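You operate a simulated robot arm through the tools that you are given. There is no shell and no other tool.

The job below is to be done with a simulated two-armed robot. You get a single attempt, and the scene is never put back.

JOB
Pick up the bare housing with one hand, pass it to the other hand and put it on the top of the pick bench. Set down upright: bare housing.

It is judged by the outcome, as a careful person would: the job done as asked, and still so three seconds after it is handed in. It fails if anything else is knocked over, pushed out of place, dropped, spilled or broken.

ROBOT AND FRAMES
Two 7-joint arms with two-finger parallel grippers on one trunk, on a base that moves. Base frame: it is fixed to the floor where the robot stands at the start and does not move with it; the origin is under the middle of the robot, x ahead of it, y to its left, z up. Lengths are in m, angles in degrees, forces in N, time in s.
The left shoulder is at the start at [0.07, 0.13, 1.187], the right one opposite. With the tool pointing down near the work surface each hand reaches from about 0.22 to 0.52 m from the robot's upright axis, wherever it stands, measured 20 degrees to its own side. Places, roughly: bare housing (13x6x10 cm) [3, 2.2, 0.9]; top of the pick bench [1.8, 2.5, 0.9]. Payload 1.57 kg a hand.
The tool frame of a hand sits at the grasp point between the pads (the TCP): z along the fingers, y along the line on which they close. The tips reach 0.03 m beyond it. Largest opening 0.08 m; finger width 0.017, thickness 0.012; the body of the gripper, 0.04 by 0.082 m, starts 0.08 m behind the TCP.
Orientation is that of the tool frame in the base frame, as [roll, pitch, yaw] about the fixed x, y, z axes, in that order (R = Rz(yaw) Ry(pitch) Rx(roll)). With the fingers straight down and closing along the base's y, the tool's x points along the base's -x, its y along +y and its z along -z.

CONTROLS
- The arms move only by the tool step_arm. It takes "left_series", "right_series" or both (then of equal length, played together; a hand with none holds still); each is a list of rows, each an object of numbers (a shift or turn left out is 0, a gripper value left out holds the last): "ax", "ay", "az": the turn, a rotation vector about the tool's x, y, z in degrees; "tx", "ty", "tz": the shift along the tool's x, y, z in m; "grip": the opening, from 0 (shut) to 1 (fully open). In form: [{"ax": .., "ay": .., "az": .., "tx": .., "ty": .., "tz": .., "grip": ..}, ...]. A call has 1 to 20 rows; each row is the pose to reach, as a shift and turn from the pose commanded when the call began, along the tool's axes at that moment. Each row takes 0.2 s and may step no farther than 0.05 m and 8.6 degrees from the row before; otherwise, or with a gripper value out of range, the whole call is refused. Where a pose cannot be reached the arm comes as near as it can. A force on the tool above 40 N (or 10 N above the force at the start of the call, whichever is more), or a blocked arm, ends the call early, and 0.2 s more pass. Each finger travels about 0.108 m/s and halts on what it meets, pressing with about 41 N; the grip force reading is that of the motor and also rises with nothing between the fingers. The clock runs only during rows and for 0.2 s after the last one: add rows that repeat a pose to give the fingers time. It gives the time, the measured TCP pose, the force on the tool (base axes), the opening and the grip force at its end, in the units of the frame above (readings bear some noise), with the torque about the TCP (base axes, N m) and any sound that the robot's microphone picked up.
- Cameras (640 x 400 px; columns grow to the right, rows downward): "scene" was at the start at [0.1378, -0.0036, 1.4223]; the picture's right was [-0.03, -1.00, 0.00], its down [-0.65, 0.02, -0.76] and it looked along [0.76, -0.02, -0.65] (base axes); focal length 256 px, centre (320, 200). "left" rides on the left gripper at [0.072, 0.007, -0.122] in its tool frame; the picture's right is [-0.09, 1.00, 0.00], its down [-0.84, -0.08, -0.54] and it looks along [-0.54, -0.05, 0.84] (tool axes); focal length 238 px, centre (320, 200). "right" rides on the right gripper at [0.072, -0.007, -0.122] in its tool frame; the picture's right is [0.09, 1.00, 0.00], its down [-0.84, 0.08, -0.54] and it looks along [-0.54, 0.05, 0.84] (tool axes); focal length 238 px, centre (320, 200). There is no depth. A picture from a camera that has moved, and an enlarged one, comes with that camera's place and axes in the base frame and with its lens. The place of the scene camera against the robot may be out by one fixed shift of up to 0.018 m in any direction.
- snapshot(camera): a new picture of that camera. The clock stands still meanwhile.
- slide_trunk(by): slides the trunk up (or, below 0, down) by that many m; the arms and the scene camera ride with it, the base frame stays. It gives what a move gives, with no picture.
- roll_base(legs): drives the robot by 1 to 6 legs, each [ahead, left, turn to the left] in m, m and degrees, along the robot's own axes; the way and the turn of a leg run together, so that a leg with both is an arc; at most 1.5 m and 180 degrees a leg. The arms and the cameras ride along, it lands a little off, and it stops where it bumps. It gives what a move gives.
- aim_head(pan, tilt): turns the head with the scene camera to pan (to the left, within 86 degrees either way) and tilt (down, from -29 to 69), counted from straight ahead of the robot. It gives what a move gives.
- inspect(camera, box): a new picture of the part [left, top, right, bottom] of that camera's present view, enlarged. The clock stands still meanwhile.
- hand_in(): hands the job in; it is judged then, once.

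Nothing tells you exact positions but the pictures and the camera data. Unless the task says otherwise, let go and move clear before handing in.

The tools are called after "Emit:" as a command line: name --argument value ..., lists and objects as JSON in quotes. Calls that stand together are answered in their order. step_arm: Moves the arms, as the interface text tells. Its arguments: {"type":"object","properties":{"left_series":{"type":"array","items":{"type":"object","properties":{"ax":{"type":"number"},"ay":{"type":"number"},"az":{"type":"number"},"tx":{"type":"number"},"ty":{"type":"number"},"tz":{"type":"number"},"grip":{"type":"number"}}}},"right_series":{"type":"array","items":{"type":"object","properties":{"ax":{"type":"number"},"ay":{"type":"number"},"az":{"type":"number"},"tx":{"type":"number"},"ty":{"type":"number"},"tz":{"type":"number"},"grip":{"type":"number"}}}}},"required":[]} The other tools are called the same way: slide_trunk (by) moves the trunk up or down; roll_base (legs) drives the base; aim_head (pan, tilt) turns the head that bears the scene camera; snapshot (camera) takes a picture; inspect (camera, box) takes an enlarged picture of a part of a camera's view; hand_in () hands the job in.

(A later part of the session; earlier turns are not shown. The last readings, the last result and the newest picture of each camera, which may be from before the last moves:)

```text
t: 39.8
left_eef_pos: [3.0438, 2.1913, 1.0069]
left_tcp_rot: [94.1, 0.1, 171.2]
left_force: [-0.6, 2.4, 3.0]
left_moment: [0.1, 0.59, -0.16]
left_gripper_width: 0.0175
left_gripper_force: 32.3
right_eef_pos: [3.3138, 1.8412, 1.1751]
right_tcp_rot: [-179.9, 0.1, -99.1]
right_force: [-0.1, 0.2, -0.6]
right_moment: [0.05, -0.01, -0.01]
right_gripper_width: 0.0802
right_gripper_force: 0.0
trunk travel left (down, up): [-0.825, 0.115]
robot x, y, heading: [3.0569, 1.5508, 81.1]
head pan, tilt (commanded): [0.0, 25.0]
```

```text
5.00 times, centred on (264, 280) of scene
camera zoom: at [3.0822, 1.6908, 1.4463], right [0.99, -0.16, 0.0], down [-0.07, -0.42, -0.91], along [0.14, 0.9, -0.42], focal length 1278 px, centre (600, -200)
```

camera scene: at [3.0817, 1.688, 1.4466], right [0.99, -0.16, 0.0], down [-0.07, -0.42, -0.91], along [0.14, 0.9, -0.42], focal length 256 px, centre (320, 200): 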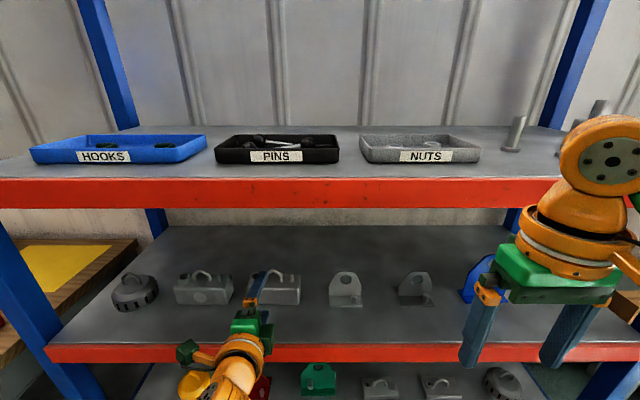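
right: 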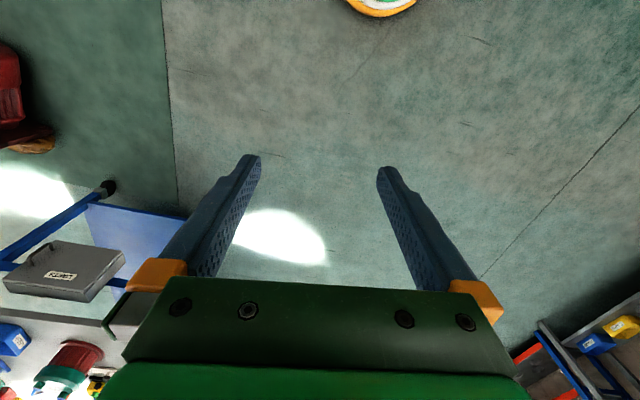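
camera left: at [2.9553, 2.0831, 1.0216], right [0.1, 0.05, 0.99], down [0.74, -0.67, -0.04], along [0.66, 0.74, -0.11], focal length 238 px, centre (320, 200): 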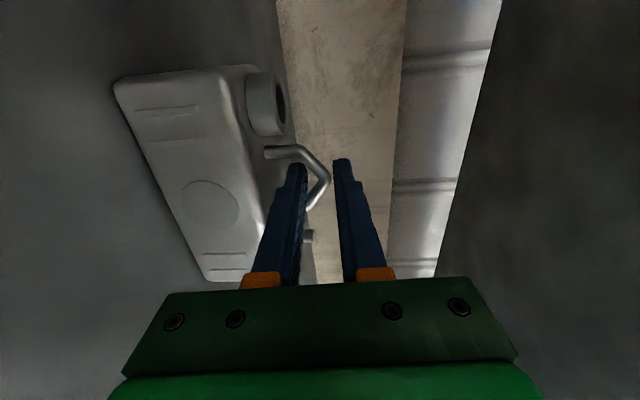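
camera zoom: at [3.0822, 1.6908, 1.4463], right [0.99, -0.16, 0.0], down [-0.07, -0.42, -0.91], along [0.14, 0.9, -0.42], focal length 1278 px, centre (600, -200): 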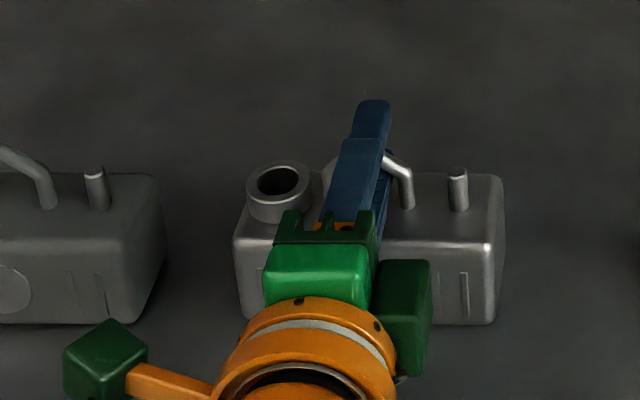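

The grip holds on the handle (17.5 mm opening, 32 N). I lift 15 mm and check how the housing hangs.

Emit:
step_arm --left_series '[{"ty": 0.005, "tz": -0.0003, "grip": 0}, {"ty": 0.01, "tz": -0.0007, "grip": 0}, {"ty": 0.015, "tz": -0.001, "grip": 0}, {"ty": 0.015, "tz": -0.001, "grip": 0}, {"ty": 0.015, "tz": -0.001, "grip": 0}]'

Emit:
snapshot --camera "left"

Emit:
inspect --camera "scene" --box '[200, 220, 360, 320]'

```text
t: 41.0
left_eef_pos: [3.0427, 2.1915, 1.0192]
left_tcp_rot: [94.1, 0.1, 171.1]
left_force: [0.7, 0.7, -5.3]
left_moment: [-0.02, 0.02, 0.0]
left_gripper_width: 0.0151
left_gripper_force: 30.5
right_eef_pos: [3.3153, 1.8432, 1.1727]
right_tcp_rot: [-180.0, 0.0, -99.0]
right_force: [0.1, -0.1, -0.2]
right_moment: [-0.02, 0.01, -0.01]
right_gripper_width: 0.0801
right_gripper_force: 0.1
trunk travel left (down, up): [-0.825, 0.115]
robot x, y, heading: [3.0568, 1.5505, 81.1]
head pan, tilt (commanded): [0.0, 25.0]
```

```text
taken
camera left: at [2.9541, 2.0836, 1.0356], right [0.1, 0.06, 0.99], down [0.74, -0.67, -0.04], along [0.66, 0.74, -0.11], focal length 238 px, centre (320, 200)
```

left: 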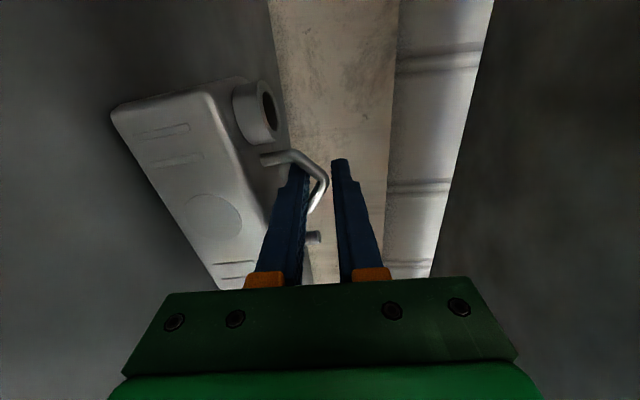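

```text
4.00 times, centred on (280, 270) of scene
camera zoom: at [3.0823, 1.6929, 1.446], right [0.99, -0.16, 0.0], down [-0.07, -0.42, -0.91], along [0.14, 0.89, -0.42], focal length 1023 px, centre (480, -80)
```

zoom: 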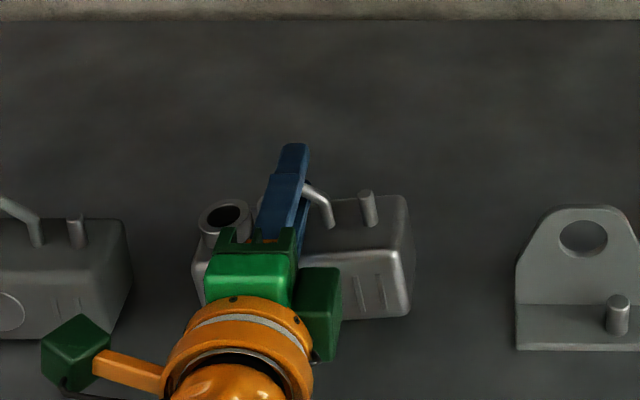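

The housing is off the shelf (about 0.55 kg) and hangs from the handle with a slight sideways lean. I raise it 4 cm more and draw it straight back out of the rack.

Emit:
step_arm --left_series '[{"ty": 0.01, "tz": -0.0007, "grip": 0}, {"ty": 0.02, "tz": -0.0014, "grip": 0}, {"ty": 0.03, "tz": -0.0021, "grip": 0}, {"ty": 0.04, "tz": -0.0028, "grip": 0}, {"ty": 0.039, "tz": -0.018, "grip": 0}, {"ty": 0.0376, "tz": -0.038, "grip": 0}, {"ty": 0.0362, "tz": -0.058, "grip": 0}, {"ty": 0.0348, "tz": -0.078, "grip": 0}, {"ty": 0.0334, "tz": -0.098, "grip": 0}, {"ty": 0.032, "tz": -0.118, "grip": 0}, {"ty": 0.0306, "tz": -0.133, "grip": 0}, {"ty": 0.0306, "tz": -0.133, "grip": 0}]'

Emit:
snapshot --camera "scene"

Emit:
snapshot --camera "left"

```text
t: 43.6
left_eef_pos: [3.023, 2.065, 1.0599]
left_tcp_rot: [94.1, 0.2, 171.2]
left_force: [0.1, 0.2, -6.1]
left_moment: [-0.06, 0.03, -0.01]
left_gripper_width: 0.015
left_gripper_force: 30.6
right_eef_pos: [3.3144, 1.8419, 1.1736]
right_tcp_rot: [180.0, 0.0, -99.0]
right_force: [0.3, -0.8, -0.3]
right_moment: [0.0, -0.01, -0.03]
right_gripper_width: 0.0802
right_gripper_force: 0.2
trunk travel left (down, up): [-0.825, 0.115]
robot x, y, heading: [3.0548, 1.5529, 81.1]
head pan, tilt (commanded): [0.0, 25.0]
```

```text
taken
camera scene: at [3.0821, 1.6926, 1.4461], right [0.99, -0.16, 0.0], down [-0.07, -0.42, -0.91], along [0.14, 0.89, -0.42], focal length 256 px, centre (320, 200)
```

scene: 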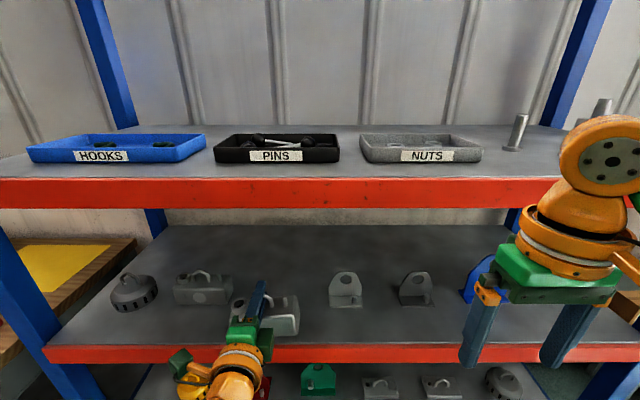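

```text
taken
camera left: at [2.9342, 1.9563, 1.0748], right [0.1, 0.06, 0.99], down [0.74, -0.67, -0.04], along [0.66, 0.74, -0.11], focal length 238 px, centre (320, 200)
```

left: 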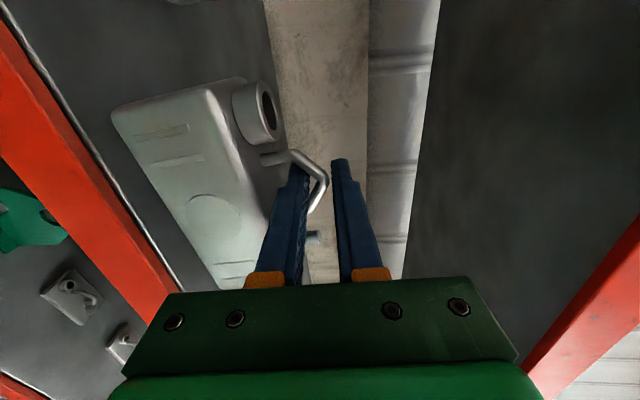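

The housing is held steadily and clear of the shelf. I back the base away from the rack by 0.5 m into the open floor for the handover.

Emit:
roll_base --legs '[[-0.5, 0, 0]]'

Emit:
aim_head --pan 0 --tilt 35

Emit:
snapshot --camera "scene"

Emit:
snapshot --camera "left"

Emit:
snapshot --camera "right"

```text
t: 46.5
left_eef_pos: [2.9502, 1.5885, 1.0603]
left_tcp_rot: [94.1, 0.1, 170.8]
left_force: [-0.5, -0.6, -5.0]
left_moment: [-0.05, -0.01, 0.02]
left_gripper_width: 0.0148
left_gripper_force: 30.9
right_eef_pos: [3.2412, 1.365, 1.1736]
right_tcp_rot: [180.0, -0.1, -99.4]
right_force: [0.2, 0.4, -0.9]
right_moment: [0.0, 0.0, 0.04]
right_gripper_width: 0.0801
right_gripper_force: 0.1
trunk travel left (down, up): [-0.825, 0.115]
robot x, y, heading: [2.9831, 1.0757, 80.6]
head pan, tilt (commanded): [0.0, 25.0]
```

```text
t: 47.2
left_eef_pos: [2.9496, 1.5871, 1.0593]
left_tcp_rot: [94.2, 0.1, 170.7]
left_force: [0.4, 0.7, -4.9]
left_moment: [-0.02, 0.06, 0.0]
left_gripper_width: 0.0148
left_gripper_force: 31.2
right_eef_pos: [3.2411, 1.3615, 1.1733]
right_tcp_rot: [180.0, 0.0, -99.4]
right_force: [0.2, 0.5, -0.4]
right_moment: [-0.01, -0.01, -0.01]
right_gripper_width: 0.0799
right_gripper_force: 0.0
trunk travel left (down, up): [-0.825, 0.115]
robot x, y, heading: [2.9795, 1.0757, 80.6]
head pan, tilt (commanded): [0.0, 35.0]
```

```text
taken
camera scene: at [3.0055, 1.2109, 1.4304], right [0.99, -0.16, 0.0], down [-0.09, -0.57, -0.82], along [0.13, 0.81, -0.57], focal length 256 px, centre (320, 200)
```

scene: 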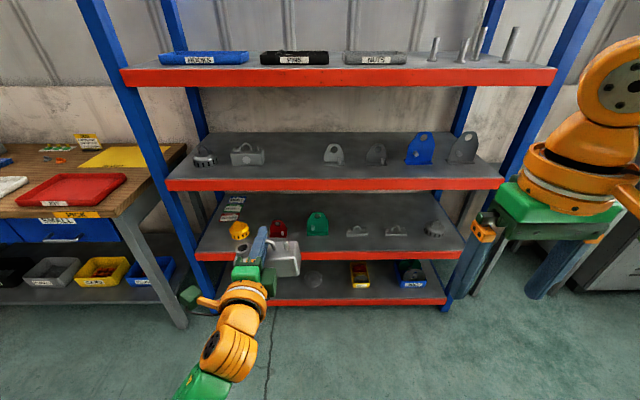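

```text
taken
camera left: at [2.8601, 1.48, 1.0749], right [0.1, 0.06, 0.99], down [0.74, -0.67, -0.04], along [0.67, 0.74, -0.11], focal length 238 px, centre (320, 200)
```

left: 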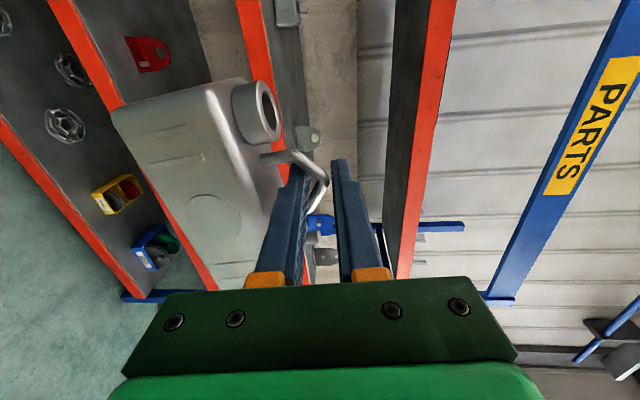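

```text
taken
camera right: at [3.2342, 1.291, 1.2951], right [-1.0, 0.07, 0.0], down [0.06, 0.84, 0.54], along [0.04, 0.54, -0.84], focal length 238 px, centre (320, 200)
```

right: 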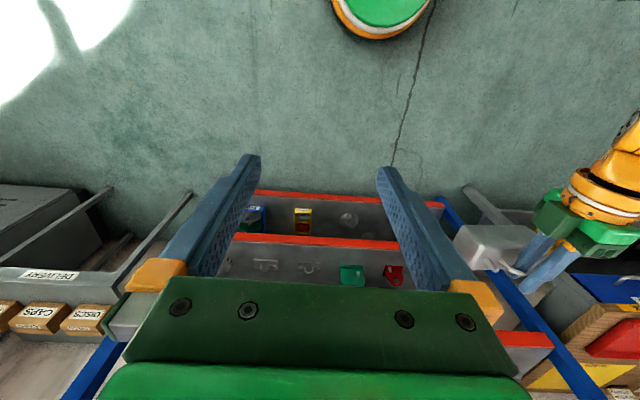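

Emit:
inspect --camera "scene" --box '[216, 210, 328, 300]'

Emit:
inspect --camera "right" --box '[430, 190, 590, 310]'

Emit:
inspect --camera "left" --box '[100, 60, 360, 300]'

```text
4.44 times, centred on (272, 255) of scene
camera zoom: at [3.0055, 1.2109, 1.4304], right [0.99, -0.16, 0.0], down [-0.09, -0.57, -0.82], along [0.13, 0.81, -0.57], focal length 1136 px, centre (533, -44)
```

zoom: 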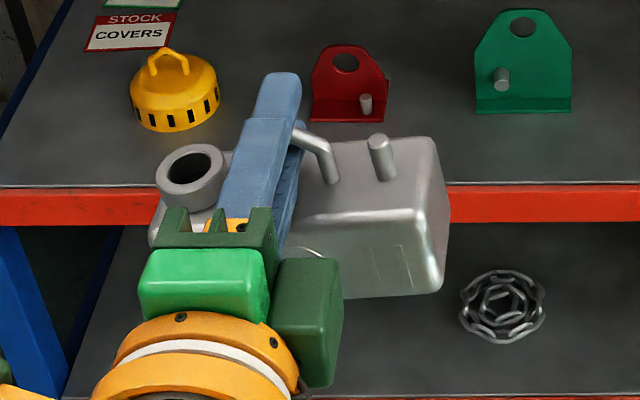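

```text
3.33 times, centred on (510, 250) of right
camera zoom: at [3.2342, 1.291, 1.2951], right [-1.0, 0.07, 0.0], down [0.06, 0.84, 0.54], along [0.04, 0.54, -0.84], focal length 794 px, centre (-313, 33)
```

zoom: 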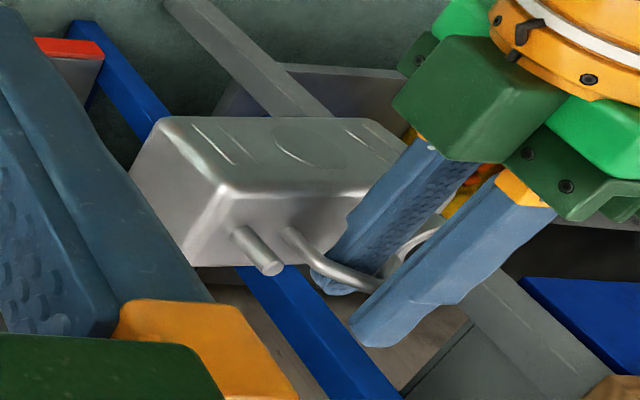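

```text
1.67 times, centred on (230, 180) of left
camera zoom: at [2.8601, 1.48, 1.0749], right [0.1, 0.06, 0.99], down [0.74, -0.67, -0.04], along [0.67, 0.74, -0.11], focal length 397 px, centre (470, 233)
```

zoom: 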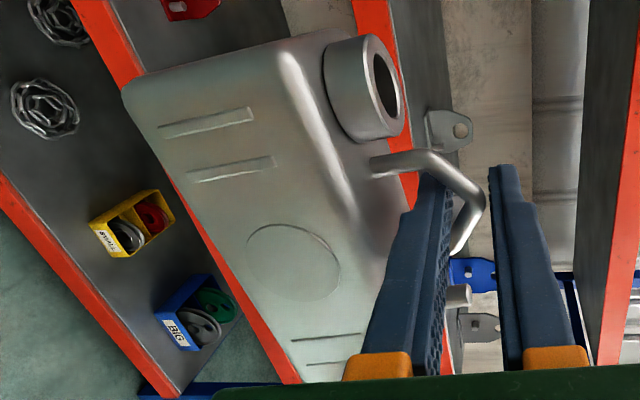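

The housing hangs well from the left hand, leaning only about 5°. Now I prepare the right hand: yaw 90° so its fingers will close front-to-back across the 6 cm body, then tilt it 30° to come in from the housing's right end, staying well off to the right.

Emit:
step_arm --right_series '[{"tx": -0.0136, "ty": -0.0045, "az": -8.2}, {"tx": -0.0272, "ty": -0.009, "az": -16.4}, {"tx": -0.0408, "ty": -0.0135, "az": -24.6}, {"tx": -0.0544, "ty": -0.018, "az": -32.8}, {"tx": -0.068, "ty": -0.0225, "az": -41}, {"tx": -0.0816, "ty": -0.027, "az": -49.2}, {"tx": -0.0952, "ty": -0.0315, "az": -57.4}, {"tx": -0.1088, "ty": -0.036, "az": -65.6}, {"tx": -0.1224, "ty": -0.0405, "az": -73.8}, {"tx": -0.136, "ty": -0.045, "az": -82}, {"tx": -0.15, "ty": -0.05, "az": -90}, {"tx": -0.15, "ty": -0.05, "az": -90}]'

```text
t: 49.8
left_eef_pos: [2.9506, 1.5875, 1.0608]
left_tcp_rot: [94.1, 0.0, 170.8]
left_force: [0.3, 1.2, -4.8]
left_moment: [-0.04, 0.04, -0.02]
left_gripper_width: 0.0147
left_gripper_force: 30.7
right_eef_pos: [3.1303, 1.3079, 1.111]
right_tcp_rot: [-180.0, 0.0, -9.4]
right_force: [-0.4, 0.4, -0.1]
right_moment: [-0.01, 0.03, 0.01]
right_gripper_width: 0.0799
right_gripper_force: 0.1
right hand out of reach, approached as far as the arm can: row 4, 5, 6, 7, 8, 9, 10, 11, 12
trunk travel left (down, up): [-0.825, 0.115]
robot x, y, heading: [2.9797, 1.0725, 80.5]
head pan, tilt (commanded): [0.0, 35.0]
```

The right hand turned but could not keep the commanded position, ending nearer the body. I look at the arm's pose before going on.

Emit:
aim_head --pan 0 --tilt 50

Emit:
snapshot --camera "scene"

Emit:
snapshot --camera "right"

```text
t: 50.6
left_eef_pos: [2.9491, 1.5883, 1.0595]
left_tcp_rot: [94.1, 0.1, 170.9]
left_force: [0.2, -0.9, -5.2]
left_moment: [-0.05, 0.02, -0.01]
left_gripper_width: 0.0149
left_gripper_force: 30.6
right_eef_pos: [3.1301, 1.3082, 1.1103]
right_tcp_rot: [-180.0, 0.0, -9.3]
right_force: [-0.4, -0.7, 0.5]
right_moment: [0.03, 0.01, -0.04]
right_gripper_width: 0.0801
right_gripper_force: 0.0
trunk travel left (down, up): [-0.825, 0.115]
robot x, y, heading: [2.9817, 1.0701, 80.5]
head pan, tilt (commanded): [0.0, 50.0]
```

```text
taken
camera scene: at [3.0038, 1.2001, 1.4087], right [0.99, -0.16, 0.0], down [-0.12, -0.76, -0.64], along [0.1, 0.63, -0.77], focal length 256 px, centre (320, 200)
```

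scene: 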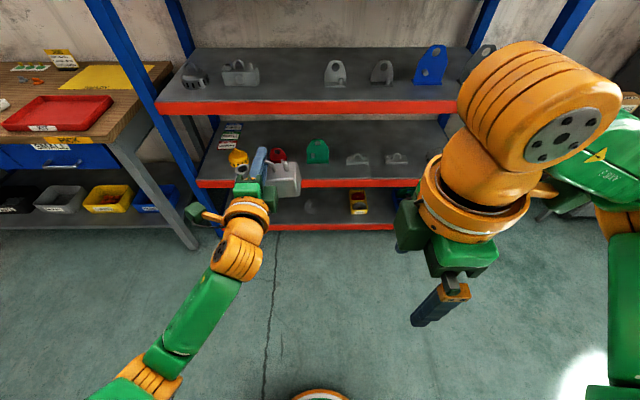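

```text
taken
camera right: at [3.2026, 1.3034, 1.232], right [-0.07, -1.0, 0.0], down [-0.84, 0.06, 0.54], along [-0.54, 0.04, -0.84], focal length 238 px, centre (320, 200)
```

right: 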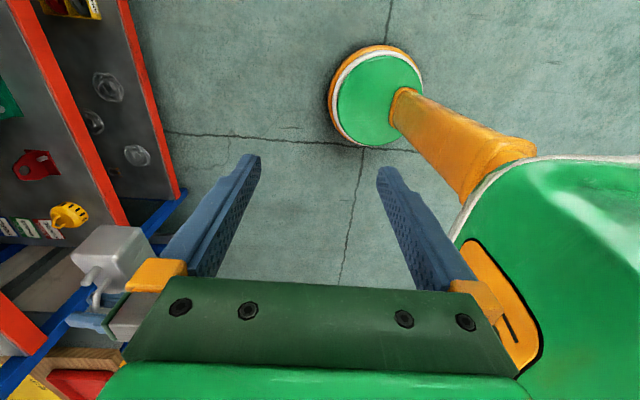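

Emit:
step_arm --right_series '[{"ty": -0.025, "ay": -6}, {"ty": -0.05, "ay": -12}, {"ty": -0.075, "ay": -18}, {"ty": -0.1, "ay": -24}, {"ty": -0.125, "ay": -30}, {"ty": -0.125, "ay": -30}]'

Emit:
snapshot --camera "scene"

```text
t: 52.0
left_eef_pos: [2.9488, 1.5868, 1.0596]
left_tcp_rot: [94.2, 0.1, 170.8]
left_force: [0.7, 0.0, -4.8]
left_moment: [-0.05, 0.04, -0.02]
left_gripper_width: 0.0146
left_gripper_force: 30.6
right_eef_pos: [3.0725, 1.3322, 1.1422]
right_tcp_rot: [180.0, 30.1, -9.5]
right_force: [0.4, 0.3, -0.4]
right_moment: [-0.01, -0.03, 0.02]
right_gripper_width: 0.0802
right_gripper_force: 0.1
right hand out of reach, approached as far as the arm can: row 1, 2, 3, 4, 5, 6
trunk travel left (down, up): [-0.825, 0.115]
robot x, y, heading: [2.977, 1.0758, 80.9]
head pan, tilt (commanded): [0.0, 50.0]
```

```text
taken
camera scene: at [3.0036, 1.2001, 1.4086], right [0.99, -0.16, 0.0], down [-0.12, -0.76, -0.64], along [0.1, 0.63, -0.77], focal length 256 px, centre (320, 200)
```

scene: 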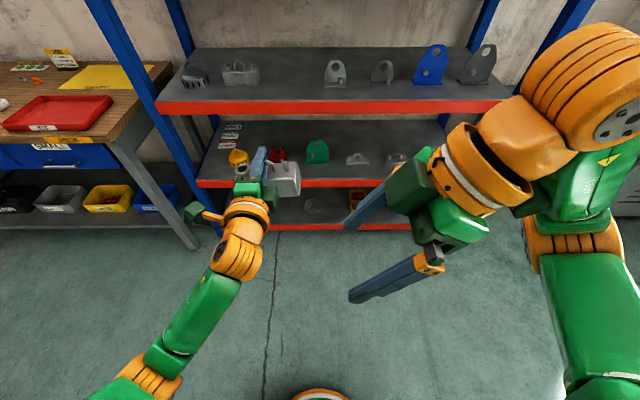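

The inward 90° yaw runs into a joint limit of the right arm. A symmetric arrangement should suit both arms: right hand yawed 45° inward and left hand 45° inward, so I first bring the right hand to 45°, keeping clear of the housing.

Emit:
step_arm --right_series '[{"tx": 0.0173, "ty": -0.02, "tz": -0.01, "ax": 3.75, "az": 6.5}, {"tx": 0.0347, "ty": -0.04, "tz": -0.02, "ax": 7.5, "az": 13}, {"tx": 0.052, "ty": -0.06, "tz": -0.03, "ax": 11.25, "az": 19.5}, {"tx": 0.0693, "ty": -0.08, "tz": -0.04, "ax": 15, "az": 26}, {"tx": 0.0867, "ty": -0.1, "tz": -0.05, "ax": 18.75, "az": 32.5}, {"tx": 0.104, "ty": -0.12, "tz": -0.06, "ax": 22.5, "az": 39}, {"tx": 0.104, "ty": -0.12, "tz": -0.06, "ax": 22.5, "az": 39}]'

Emit:
snapshot --camera "scene"

```text
t: 53.6
left_eef_pos: [2.9512, 1.5857, 1.0597]
left_tcp_rot: [94.1, 0.0, 170.8]
left_force: [0.1, -0.2, -5.1]
left_moment: [-0.02, 0.04, -0.01]
left_gripper_width: 0.0148
left_gripper_force: 31.2
right_eef_pos: [3.2175, 1.4247, 1.1421]
right_tcp_rot: [-180.0, 30.0, -54.8]
right_force: [-0.1, -1.1, -0.2]
right_moment: [0.01, 0.02, 0.03]
right_gripper_width: 0.0799
right_gripper_force: 0.2
right hand out of reach, approached as far as the arm can: row 5, 6, 7
trunk travel left (down, up): [-0.825, 0.115]
robot x, y, heading: [2.976, 1.0785, 80.8]
head pan, tilt (commanded): [0.0, 50.0]
```

```text
taken
camera scene: at [3.0049, 1.199, 1.4087], right [0.99, -0.16, 0.0], down [-0.13, -0.76, -0.64], along [0.1, 0.63, -0.77], focal length 256 px, centre (320, 200)
```

scene: 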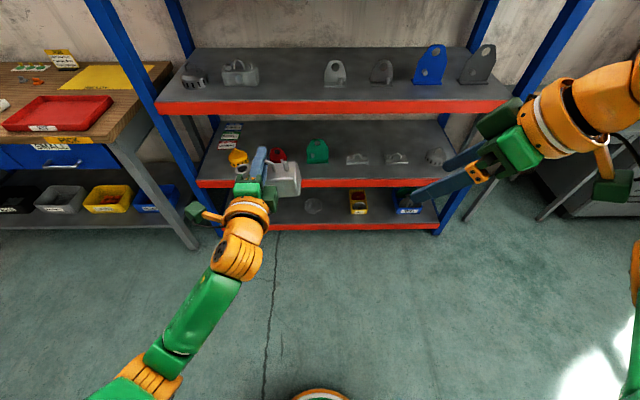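

Now the right hand is at 45° yaw, nearly where asked. I bring it lower and inward, where the arm should have more room.

Emit:
step_arm --right_series '[{"tx": 0.0014, "ty": 0.0033, "tz": 0.0315}, {"tx": 0.0028, "ty": 0.0065, "tz": 0.063}, {"tx": 0.0042, "ty": 0.0098, "tz": 0.0945}, {"tx": 0.0056, "ty": 0.013, "tz": 0.126}, {"tx": 0.007, "ty": 0.0163, "tz": 0.1576}, {"tx": 0.007, "ty": 0.0163, "tz": 0.1576}]'

Emit:
snapshot --camera "scene"

Emit:
snapshot --camera "right"

```text
t: 55.0
left_eef_pos: [2.9503, 1.5879, 1.0594]
left_tcp_rot: [94.2, 0.2, 170.8]
left_force: [0.1, 0.2, -4.0]
left_moment: [-0.06, 0.06, -0.02]
left_gripper_width: 0.015
left_gripper_force: 30.9
right_eef_pos: [3.1606, 1.4742, 1.0007]
right_tcp_rot: [180.0, 29.9, -54.5]
right_force: [0.3, 0.1, 0.2]
right_moment: [0.0, 0.02, 0.0]
right_gripper_width: 0.08
right_gripper_force: 0.1
right hand out of reach, approached as far as the arm can: row 1
trunk travel left (down, up): [-0.825, 0.115]
robot x, y, heading: [2.9803, 1.0743, 80.5]
head pan, tilt (commanded): [0.0, 50.0]
```

```text
taken
camera scene: at [3.0038, 1.1999, 1.4086], right [0.99, -0.16, 0.0], down [-0.12, -0.76, -0.64], along [0.1, 0.63, -0.77], focal length 256 px, centre (320, 200)
```

scene: 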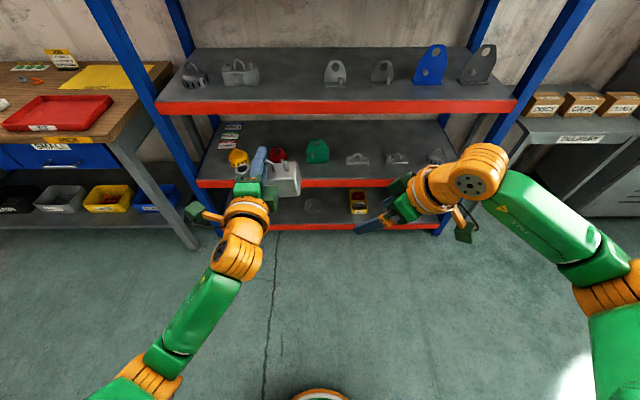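

```text
taken
camera right: at [3.2377, 1.378, 1.0701], right [-0.76, -0.64, -0.05], down [-0.33, 0.32, 0.89], along [-0.56, 0.69, -0.46], focal length 238 px, centre (320, 200)
```

right: 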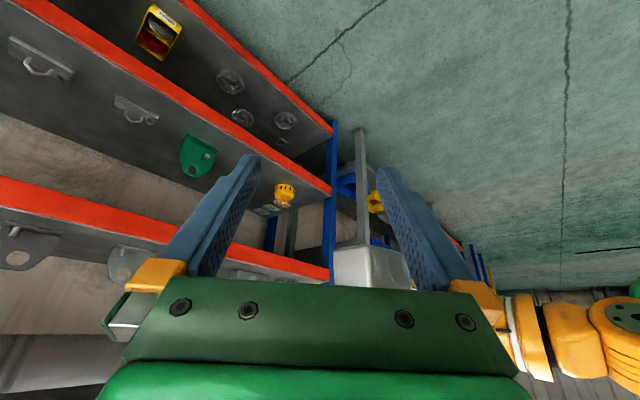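

The right hand reaches well at this lower height with 45° yaw. I back it off a little, then turn the left hand with the housing 45° inward and bring it in front of the chest, lower, for the handover.

Emit:
step_arm --right_series '[{"tx": 0.0231, "tz": -0.0133}, {"tx": 0.0462, "tz": -0.0267}, {"tx": 0.0693, "tz": -0.04}, {"tx": 0.0693, "tz": -0.04}]'

Emit:
step_arm --left_series '[{"tx": -0.0084, "ty": -0.0063, "tz": -0.0045, "ay": -4.5, "az": 0.31, "grip": 0}, {"tx": -0.0168, "ty": -0.0127, "tz": -0.0089, "ay": -9, "az": 0.63, "grip": 0}, {"tx": -0.0252, "ty": -0.019, "tz": -0.0134, "ay": -13.5, "az": 0.94, "grip": 0}, {"tx": -0.0336, "ty": -0.0253, "tz": -0.0179, "ay": -18, "az": 1.26, "grip": 0}, {"tx": -0.042, "ty": -0.0317, "tz": -0.0224, "ay": -22.4, "az": 1.57, "grip": 0}, {"tx": -0.0504, "ty": -0.038, "tz": -0.0268, "ay": -26.9, "az": 1.88, "grip": 0}, {"tx": -0.0588, "ty": -0.0443, "tz": -0.0313, "ay": -31.4, "az": 2.2, "grip": 0}, {"tx": -0.0672, "ty": -0.0506, "tz": -0.0358, "ay": -35.9, "az": 2.5, "grip": 0}, {"tx": -0.0756, "ty": -0.057, "tz": -0.0402, "ay": -40.4, "az": 2.8, "grip": 0}, {"tx": -0.084, "ty": -0.0633, "tz": -0.0447, "ay": -44.9, "az": 3.1, "grip": 0}, {"tx": -0.084, "ty": -0.0633, "tz": -0.0447, "ay": -44.9, "az": 3.1, "grip": 0}]'

Emit:
snapshot --camera "scene"

Emit:
snapshot --camera "right"

```text
t: 56.0
left_eef_pos: [2.9499, 1.5879, 1.0596]
left_tcp_rot: [94.1, 0.0, 170.9]
left_force: [0.3, 1.0, -5.2]
left_moment: [-0.05, 0.0, 0.01]
left_gripper_width: 0.0149
left_gripper_force: 30.9
right_eef_pos: [3.2059, 1.4089, 1.0011]
right_tcp_rot: [-179.9, 30.0, -54.6]
right_force: [-0.8, -0.5, 0.0]
right_moment: [0.01, 0.01, -0.03]
right_gripper_width: 0.0801
right_gripper_force: 0.0
trunk travel left (down, up): [-0.825, 0.115]
robot x, y, heading: [2.9813, 1.0768, 80.5]
head pan, tilt (commanded): [0.0, 50.0]
```

```text
t: 58.4
left_eef_pos: [3.025, 1.524, 1.0005]
left_tcp_rot: [94.1, 0.2, 125.7]
left_force: [0.9, -0.3, -5.0]
left_moment: [-0.03, 0.03, 0.01]
left_gripper_width: 0.0147
left_gripper_force: 31.2
right_eef_pos: [3.2059, 1.4086, 1.0014]
right_tcp_rot: [-180.0, 30.0, -54.6]
right_force: [0.5, -0.4, 0.0]
right_moment: [0.01, -0.01, 0.0]
right_gripper_width: 0.0799
right_gripper_force: 0.0
trunk travel left (down, up): [-0.825, 0.115]
robot x, y, heading: [2.9812, 1.0736, 80.9]
head pan, tilt (commanded): [0.0, 50.0]
```

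```text
taken
camera scene: at [3.0039, 1.1998, 1.4086], right [0.99, -0.16, 0.0], down [-0.12, -0.76, -0.64], along [0.1, 0.63, -0.77], focal length 256 px, centre (320, 200)
```

scene: 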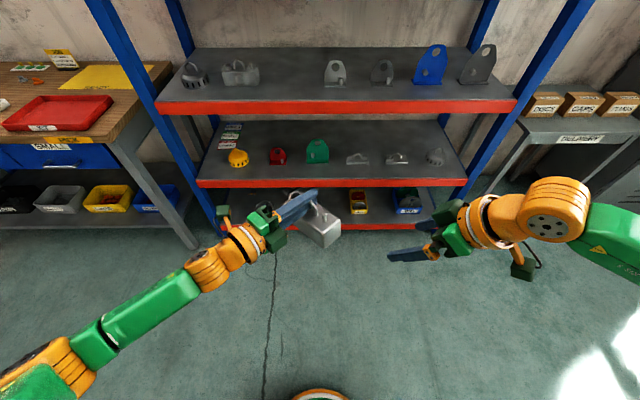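

```text
taken
camera right: at [3.283, 1.3126, 1.0709], right [-0.77, -0.64, -0.05], down [-0.33, 0.33, 0.89], along [-0.55, 0.69, -0.46], focal length 238 px, centre (320, 200)
```

right: 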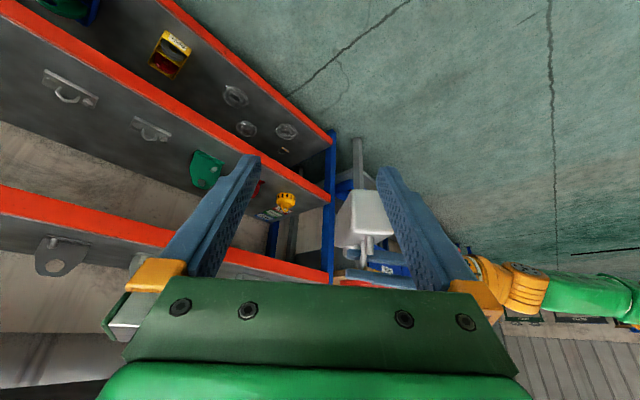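

Emit:
inspect --camera "right" --box '[300, 160, 460, 290]'

Emit:
inspect --camera "scene" --box '[230, 170, 390, 270]'

```text
3.08 times, centred on (380, 225) of right
camera zoom: at [3.283, 1.3126, 1.0709], right [-0.77, -0.64, -0.05], down [-0.33, 0.33, 0.89], along [-0.55, 0.69, -0.46], focal length 733 px, centre (135, 123)
```

zoom: 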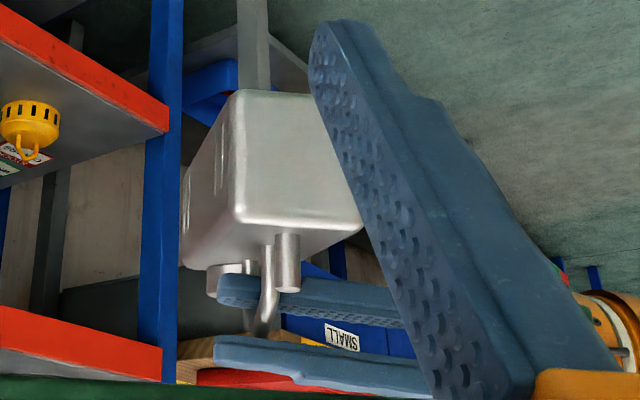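

```text
4.00 times, centred on (310, 220) of scene
camera zoom: at [3.0039, 1.1998, 1.4086], right [0.99, -0.16, 0.0], down [-0.12, -0.76, -0.64], along [0.1, 0.63, -0.77], focal length 1023 px, centre (360, 120)
```

zoom: 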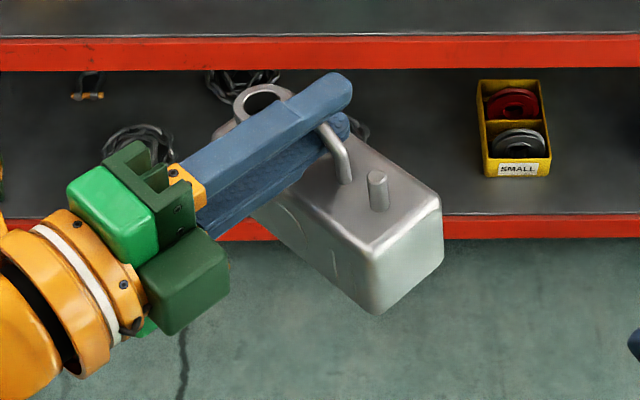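

The housing's right end face is visible between the right fingers; it leans about 6° with its right end high. I level it by rolling the left hand 6.5°, and bring the right hand to a start point just above and outside the housing's right end, fingers straddling it.

Emit:
step_arm --left_series '[{"az": 2.2, "grip": 0}, {"az": 4.4, "grip": 0}, {"az": 6.5, "grip": 0}, {"az": 6.5, "grip": 0}, {"az": 6.5, "grip": 0}, {"az": 6.5, "grip": 0}]' --right_series '[{"tx": -0.0085, "ty": 0.034, "tz": -0.0147, "grip": 1}, {"tx": -0.017, "ty": 0.0675, "tz": -0.0294}, {"tx": -0.0522, "ty": 0.0675, "tz": -0.0091}, {"tx": -0.0875, "ty": 0.0675, "tz": 0.0113}, {"tx": -0.1226, "ty": 0.0675, "tz": 0.0316}, {"tx": -0.1226, "ty": 0.0675, "tz": 0.0316}]'

Emit:
snapshot --camera "scene"

Emit:
snapshot --camera "right"

Emit:
snapshot --camera "left"

Emit:
inspect --camera "scene" --box '[240, 160, 400, 260]'

```text
t: 59.8
left_eef_pos: [3.0239, 1.5262, 1.0008]
left_tcp_rot: [94.0, -6.4, 125.3]
left_force: [0.9, -0.3, -4.9]
left_moment: [-0.01, 0.02, 0.0]
left_gripper_width: 0.0149
left_gripper_force: 30.3
right_eef_pos: [3.082, 1.4682, 1.038]
right_tcp_rot: [-180.0, 29.9, -54.5]
right_force: [-0.1, -0.3, -0.4]
right_moment: [0.02, 0.01, -0.01]
right_gripper_width: 0.0799
right_gripper_force: 0.2
trunk travel left (down, up): [-0.825, 0.115]
robot x, y, heading: [2.9756, 1.0732, 80.6]
head pan, tilt (commanded): [0.0, 50.0]
```

```text
taken
camera scene: at [3.0045, 1.1996, 1.4086], right [0.99, -0.16, 0.0], down [-0.12, -0.76, -0.64], along [0.1, 0.63, -0.77], focal length 256 px, centre (320, 200)
```

scene: 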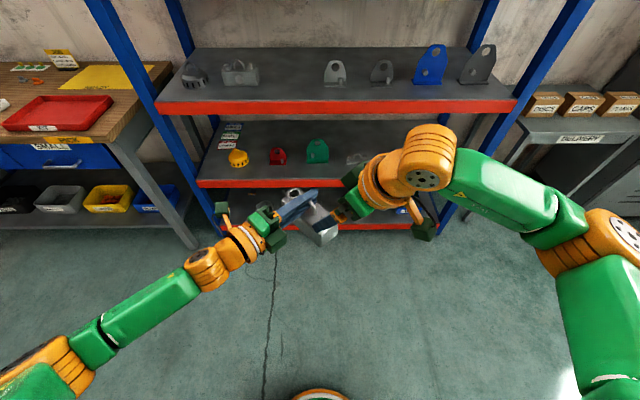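

```text
taken
camera right: at [3.1586, 1.3718, 1.1068], right [-0.76, -0.64, -0.05], down [-0.33, 0.32, 0.89], along [-0.56, 0.69, -0.46], focal length 238 px, centre (320, 200)
```

right: 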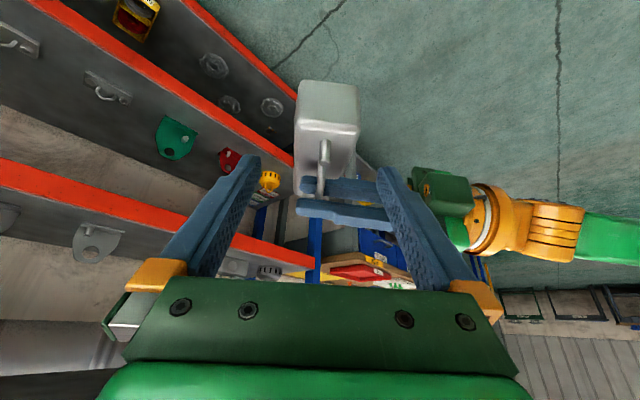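

```text
taken
camera left: at [2.8866, 1.5126, 1.0231], right [0.17, -0.12, 0.98], down [0.03, -0.99, -0.13], along [0.98, 0.05, -0.17], focal length 238 px, centre (320, 200)
```

left: 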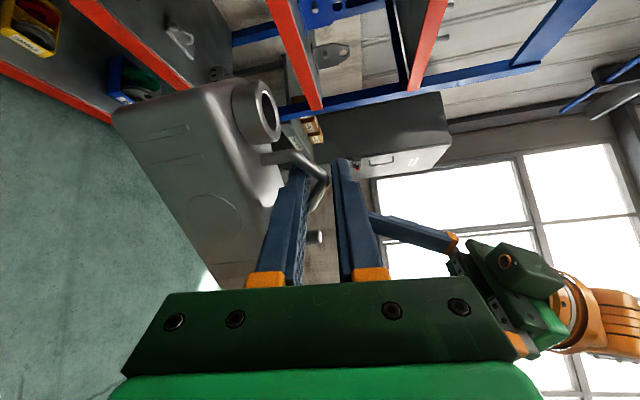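

```text
4.00 times, centred on (320, 210) of scene
camera zoom: at [3.0045, 1.1996, 1.4086], right [0.99, -0.16, 0.0], down [-0.12, -0.76, -0.64], along [0.1, 0.63, -0.77], focal length 1023 px, centre (320, 160)
```

zoom: 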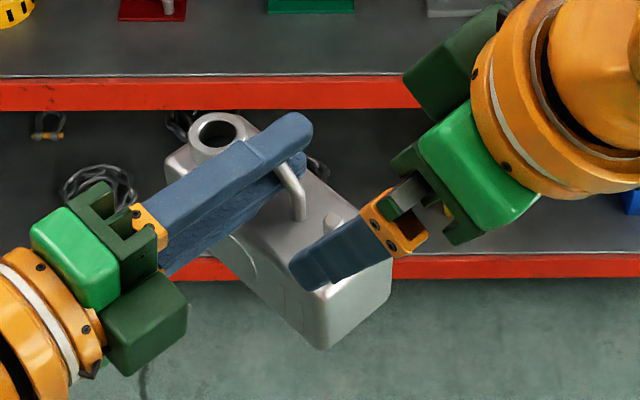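

Emit:
inspect --camera "right" --box '[240, 60, 400, 220]'

Emit:
inspect --camera "left" --box '[100, 60, 360, 300]'

```text
2.50 times, centred on (320, 140) of right
camera zoom: at [3.1586, 1.3718, 1.1068], right [-0.76, -0.64, -0.05], down [-0.33, 0.32, 0.89], along [-0.56, 0.69, -0.46], focal length 596 px, centre (320, 350)
```

zoom: 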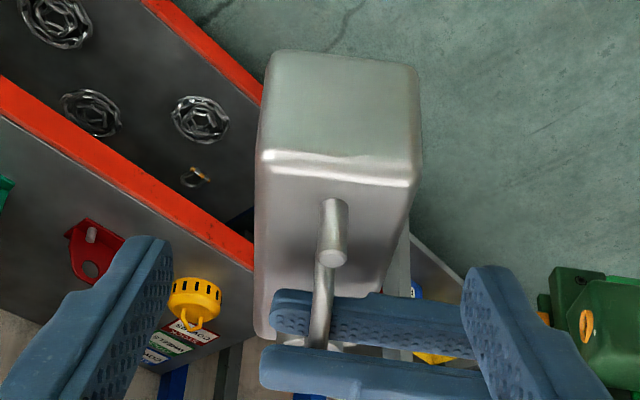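

```text
1.67 times, centred on (230, 180) of left
camera zoom: at [2.8866, 1.5126, 1.0231], right [0.17, -0.12, 0.98], down [0.03, -0.99, -0.13], along [0.98, 0.05, -0.17], focal length 397 px, centre (470, 233)
```

zoom: 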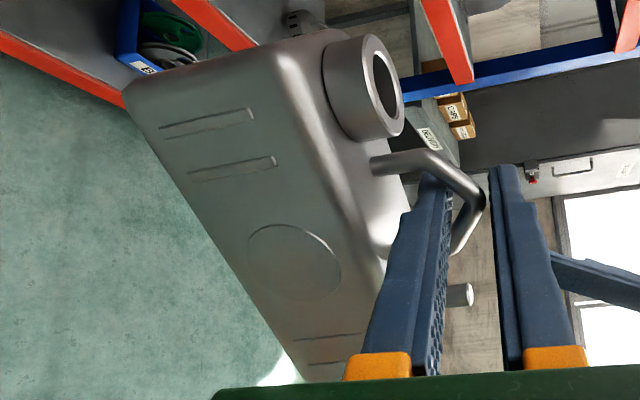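

The right hand is well placed; the housing is now level but yawed about 5° relative to the right hand (its axis heads about 120°), with its right end centred near [3.068, 1.478]. I turn the right hand 5° to match and centre it before descending.

Emit:
step_arm --right_series '[{"tx": -0.0023, "ty": 0.0033, "tz": 0.0025, "ax": 1.25, "az": 2.17}, {"tx": -0.0047, "ty": 0.0066, "tz": 0.0051, "ax": 2.5, "az": 4.33}, {"tx": -0.0047, "ty": 0.0066, "tz": 0.0051, "ax": 2.5, "az": 4.33}]'

Emit:
inspect --camera "right" --box '[240, 60, 400, 220]'

```text
t: 60.6
left_eef_pos: [3.0243, 1.5256, 0.9993]
left_tcp_rot: [94.0, -6.3, 125.3]
left_force: [-0.3, 0.1, -4.8]
left_moment: [-0.04, 0.05, -0.02]
left_gripper_width: 0.015
left_gripper_force: 30.7
right_eef_pos: [3.0741, 1.4702, 1.0348]
right_tcp_rot: [-180.0, 30.0, -59.6]
right_force: [0.4, 0.4, 0.4]
right_moment: [-0.03, 0.02, 0.02]
right_gripper_width: 0.0797
right_gripper_force: 0.1
trunk travel left (down, up): [-0.825, 0.115]
robot x, y, heading: [2.9823, 1.0746, 80.8]
head pan, tilt (commanded): [0.0, 50.0]
```

```text
2.50 times, centred on (320, 140) of right
camera zoom: at [3.1417, 1.3677, 1.1042], right [-0.82, -0.57, -0.05], down [-0.3, 0.35, 0.89], along [-0.49, 0.74, -0.46], focal length 596 px, centre (320, 350)
```

zoom: 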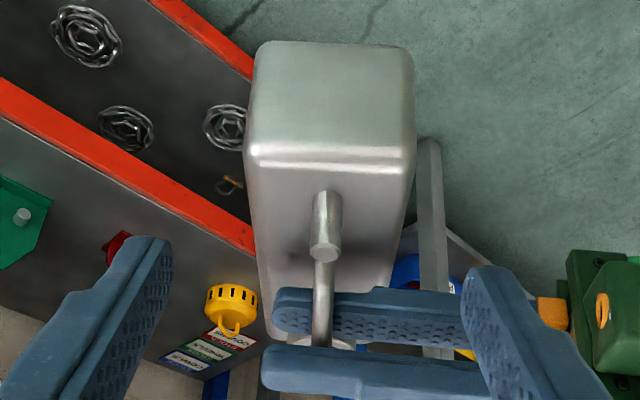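

Centred within a couple of millimetres and well aligned. I descend 105 mm along the tool axis so the fingers straddle the body.

Emit:
step_arm --right_series '[{"ty": 0.002, "tz": 0.02}, {"ty": 0.002, "tz": 0.04}, {"ty": 0.002, "tz": 0.06}, {"ty": 0.002, "tz": 0.08}, {"ty": 0.002, "tz": 0.095}, {"ty": 0.002, "tz": 0.105}, {"ty": 0.002, "tz": 0.105}]'

Emit:
snapshot --camera "right"

Emit:
inspect --camera "scene" --box '[240, 160, 400, 260]'

Emit:
snapshot --camera "left"

```text
t: 62.2
left_eef_pos: [3.024, 1.5253, 1.0009]
left_tcp_rot: [94.0, -6.3, 125.3]
left_force: [-0.7, -0.5, -5.4]
left_moment: [-0.05, 0.05, 0.01]
left_gripper_width: 0.0146
left_gripper_force: 31.2
right_eef_pos: [3.0448, 1.5135, 0.9413]
right_tcp_rot: [180.0, 30.0, -59.4]
right_force: [0.5, 0.4, -0.1]
right_moment: [0.0, 0.0, -0.01]
right_gripper_width: 0.0799
right_gripper_force: 0.1
trunk travel left (down, up): [-0.825, 0.115]
robot x, y, heading: [2.9807, 1.0724, 80.9]
head pan, tilt (commanded): [0.0, 50.0]
```

```text
taken
camera right: at [3.1134, 1.4113, 1.0106], right [-0.82, -0.57, -0.05], down [-0.3, 0.35, 0.89], along [-0.49, 0.74, -0.46], focal length 238 px, centre (320, 200)
```

right: 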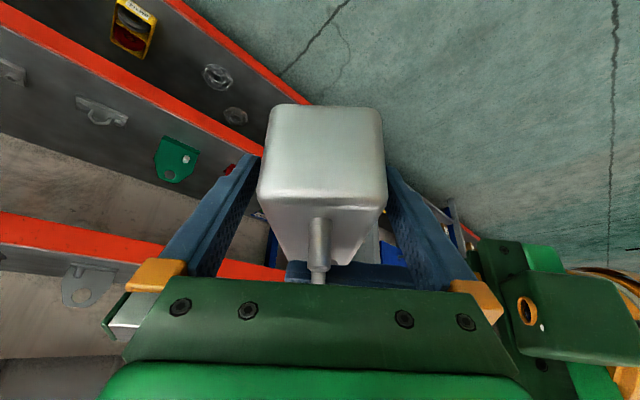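

```text
4.00 times, centred on (320, 210) of scene
camera zoom: at [3.0039, 1.1999, 1.4086], right [0.99, -0.16, 0.0], down [-0.12, -0.76, -0.64], along [0.1, 0.63, -0.77], focal length 1023 px, centre (320, 160)
```

zoom: 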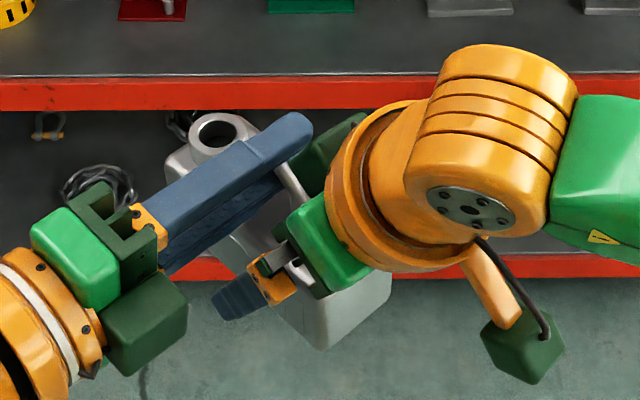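

```text
taken
camera left: at [2.8861, 1.5128, 1.0229], right [0.17, -0.12, 0.98], down [0.03, -0.99, -0.13], along [0.98, 0.05, -0.17], focal length 238 px, centre (320, 200)
```

left: 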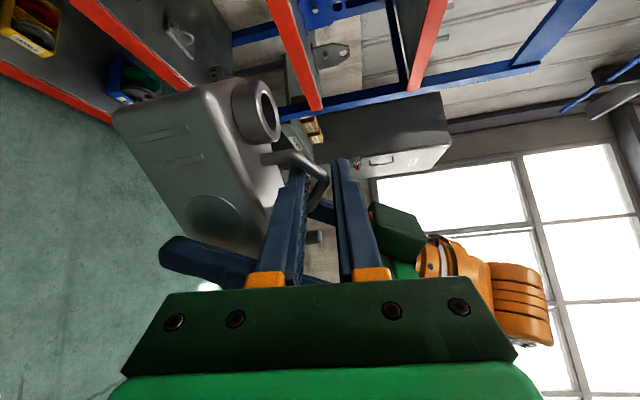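

The right fingers straddle the body cleanly, about 1 cm free on each side. I close the right hand on it gradually.

Emit:
step_arm --right_series '[{"grip": 0.92}, {"grip": 0.86}, {"grip": 0.82}, {"grip": 0.79}, {"grip": 0.76}, {"grip": 0.72}, {"grip": 0.66}, {"grip": 0.5}, {"grip": 0.2}, {"grip": 0}, {"grip": 0}, {"grip": 0}]'

Emit:
snapshot --camera "right"

Emit:
snapshot --camera "left"

Emit:
inspect --camera "scene" --box '[240, 160, 400, 260]'

```text
t: 64.8
left_eef_pos: [3.0257, 1.5255, 1.0005]
left_tcp_rot: [94.0, -6.3, 125.3]
left_force: [-0.9, -3.1, -2.7]
left_moment: [-0.03, 0.2, -0.59]
left_gripper_width: 0.0146
left_gripper_force: 30.8
right_eef_pos: [3.046, 1.5138, 0.9414]
right_tcp_rot: [-180.0, 30.0, -59.4]
right_force: [1.6, 3.5, -0.2]
right_moment: [-0.31, -0.12, 0.48]
right_gripper_width: 0.0567
right_gripper_force: 40.8
trunk travel left (down, up): [-0.825, 0.115]
robot x, y, heading: [2.9771, 1.074, 80.8]
head pan, tilt (commanded): [0.0, 50.0]
```

```text
taken
camera right: at [3.1135, 1.4113, 1.0108], right [-0.82, -0.57, -0.05], down [-0.3, 0.35, 0.89], along [-0.49, 0.74, -0.46], focal length 238 px, centre (320, 200)
```

right: 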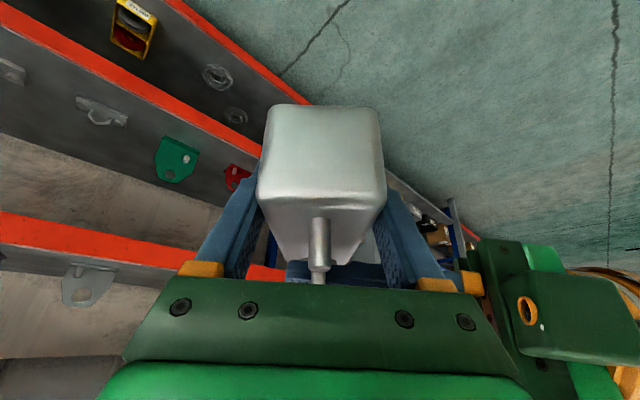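

```text
taken
camera left: at [2.8862, 1.5128, 1.023], right [0.17, -0.12, 0.98], down [0.03, -0.99, -0.13], along [0.98, 0.05, -0.17], focal length 238 px, centre (320, 200)
```

left: 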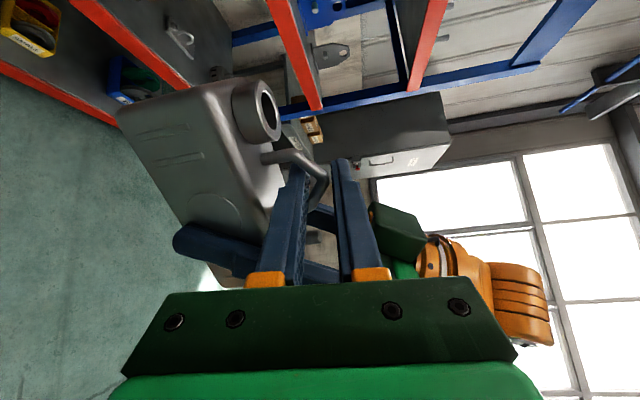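

```text
4.00 times, centred on (320, 210) of scene
camera zoom: at [3.0039, 1.1999, 1.4086], right [0.99, -0.16, 0.0], down [-0.12, -0.76, -0.64], along [0.1, 0.63, -0.77], focal length 1023 px, centre (320, 160)
```

zoom: 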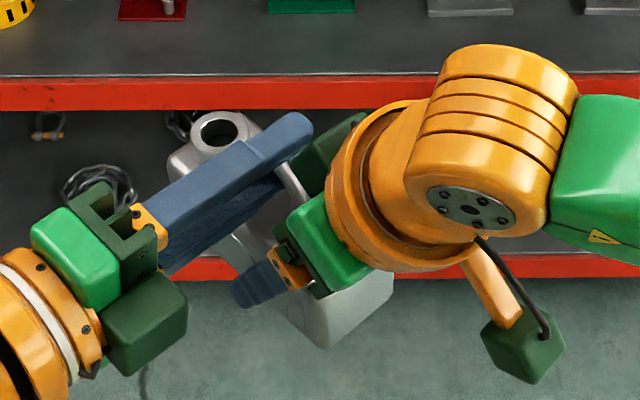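

The right hand has it (57 mm, 41 N), but the right fingertips reach to about the housing's underside, which would get in the way when setting it down. While the left hand still holds it, I open the right slightly, shift up 9 mm with a 1.5° yaw trim, and close again.

Emit:
step_arm --right_series '[{"grip": 0.8}, {"grip": 0.9}, {"grip": 0.9}, {"tx": -0.0022, "tz": -0.0039, "ax": -0.4, "az": -0.65, "grip": 0.9}, {"tx": -0.0045, "tz": -0.0078, "ax": -0.75, "az": -1.3, "grip": 0.9}, {"tx": -0.0045, "tz": -0.0078, "ax": -0.75, "az": -1.3, "grip": 0.9}]'

Emit:
snapshot --camera "right"

Emit:
snapshot --camera "left"

```text
t: 66.2
left_eef_pos: [3.0236, 1.525, 1.001]
left_tcp_rot: [94.0, -6.3, 125.3]
left_force: [-0.2, 0.9, -5.1]
left_moment: [-0.05, 0.03, -0.01]
left_gripper_width: 0.0145
left_gripper_force: 30.3
right_eef_pos: [3.0465, 1.5136, 0.9498]
right_tcp_rot: [-180.0, 30.0, -57.9]
right_force: [0.5, 0.4, 0.1]
right_moment: [-0.01, 0.0, 0.04]
right_gripper_width: 0.0721
right_gripper_force: 0.1
trunk travel left (down, up): [-0.825, 0.115]
robot x, y, heading: [2.9803, 1.0744, 80.6]
head pan, tilt (commanded): [0.0, 50.0]
```

```text
taken
camera right: at [3.1162, 1.4131, 1.0195], right [-0.8, -0.6, -0.05], down [-0.31, 0.34, 0.89], along [-0.51, 0.73, -0.46], focal length 238 px, centre (320, 200)
```

right: 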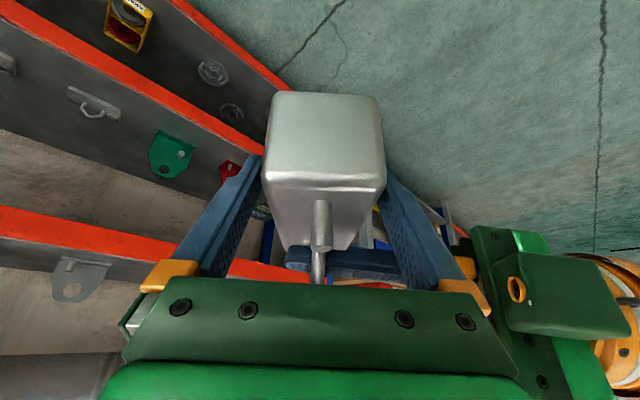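

```text
taken
camera left: at [2.8861, 1.5128, 1.0229], right [0.17, -0.12, 0.98], down [0.03, -0.99, -0.13], along [0.98, 0.05, -0.17], focal length 238 px, centre (320, 200)
```

left: 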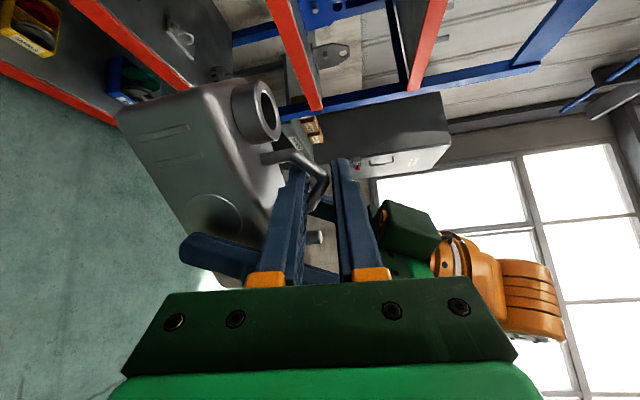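

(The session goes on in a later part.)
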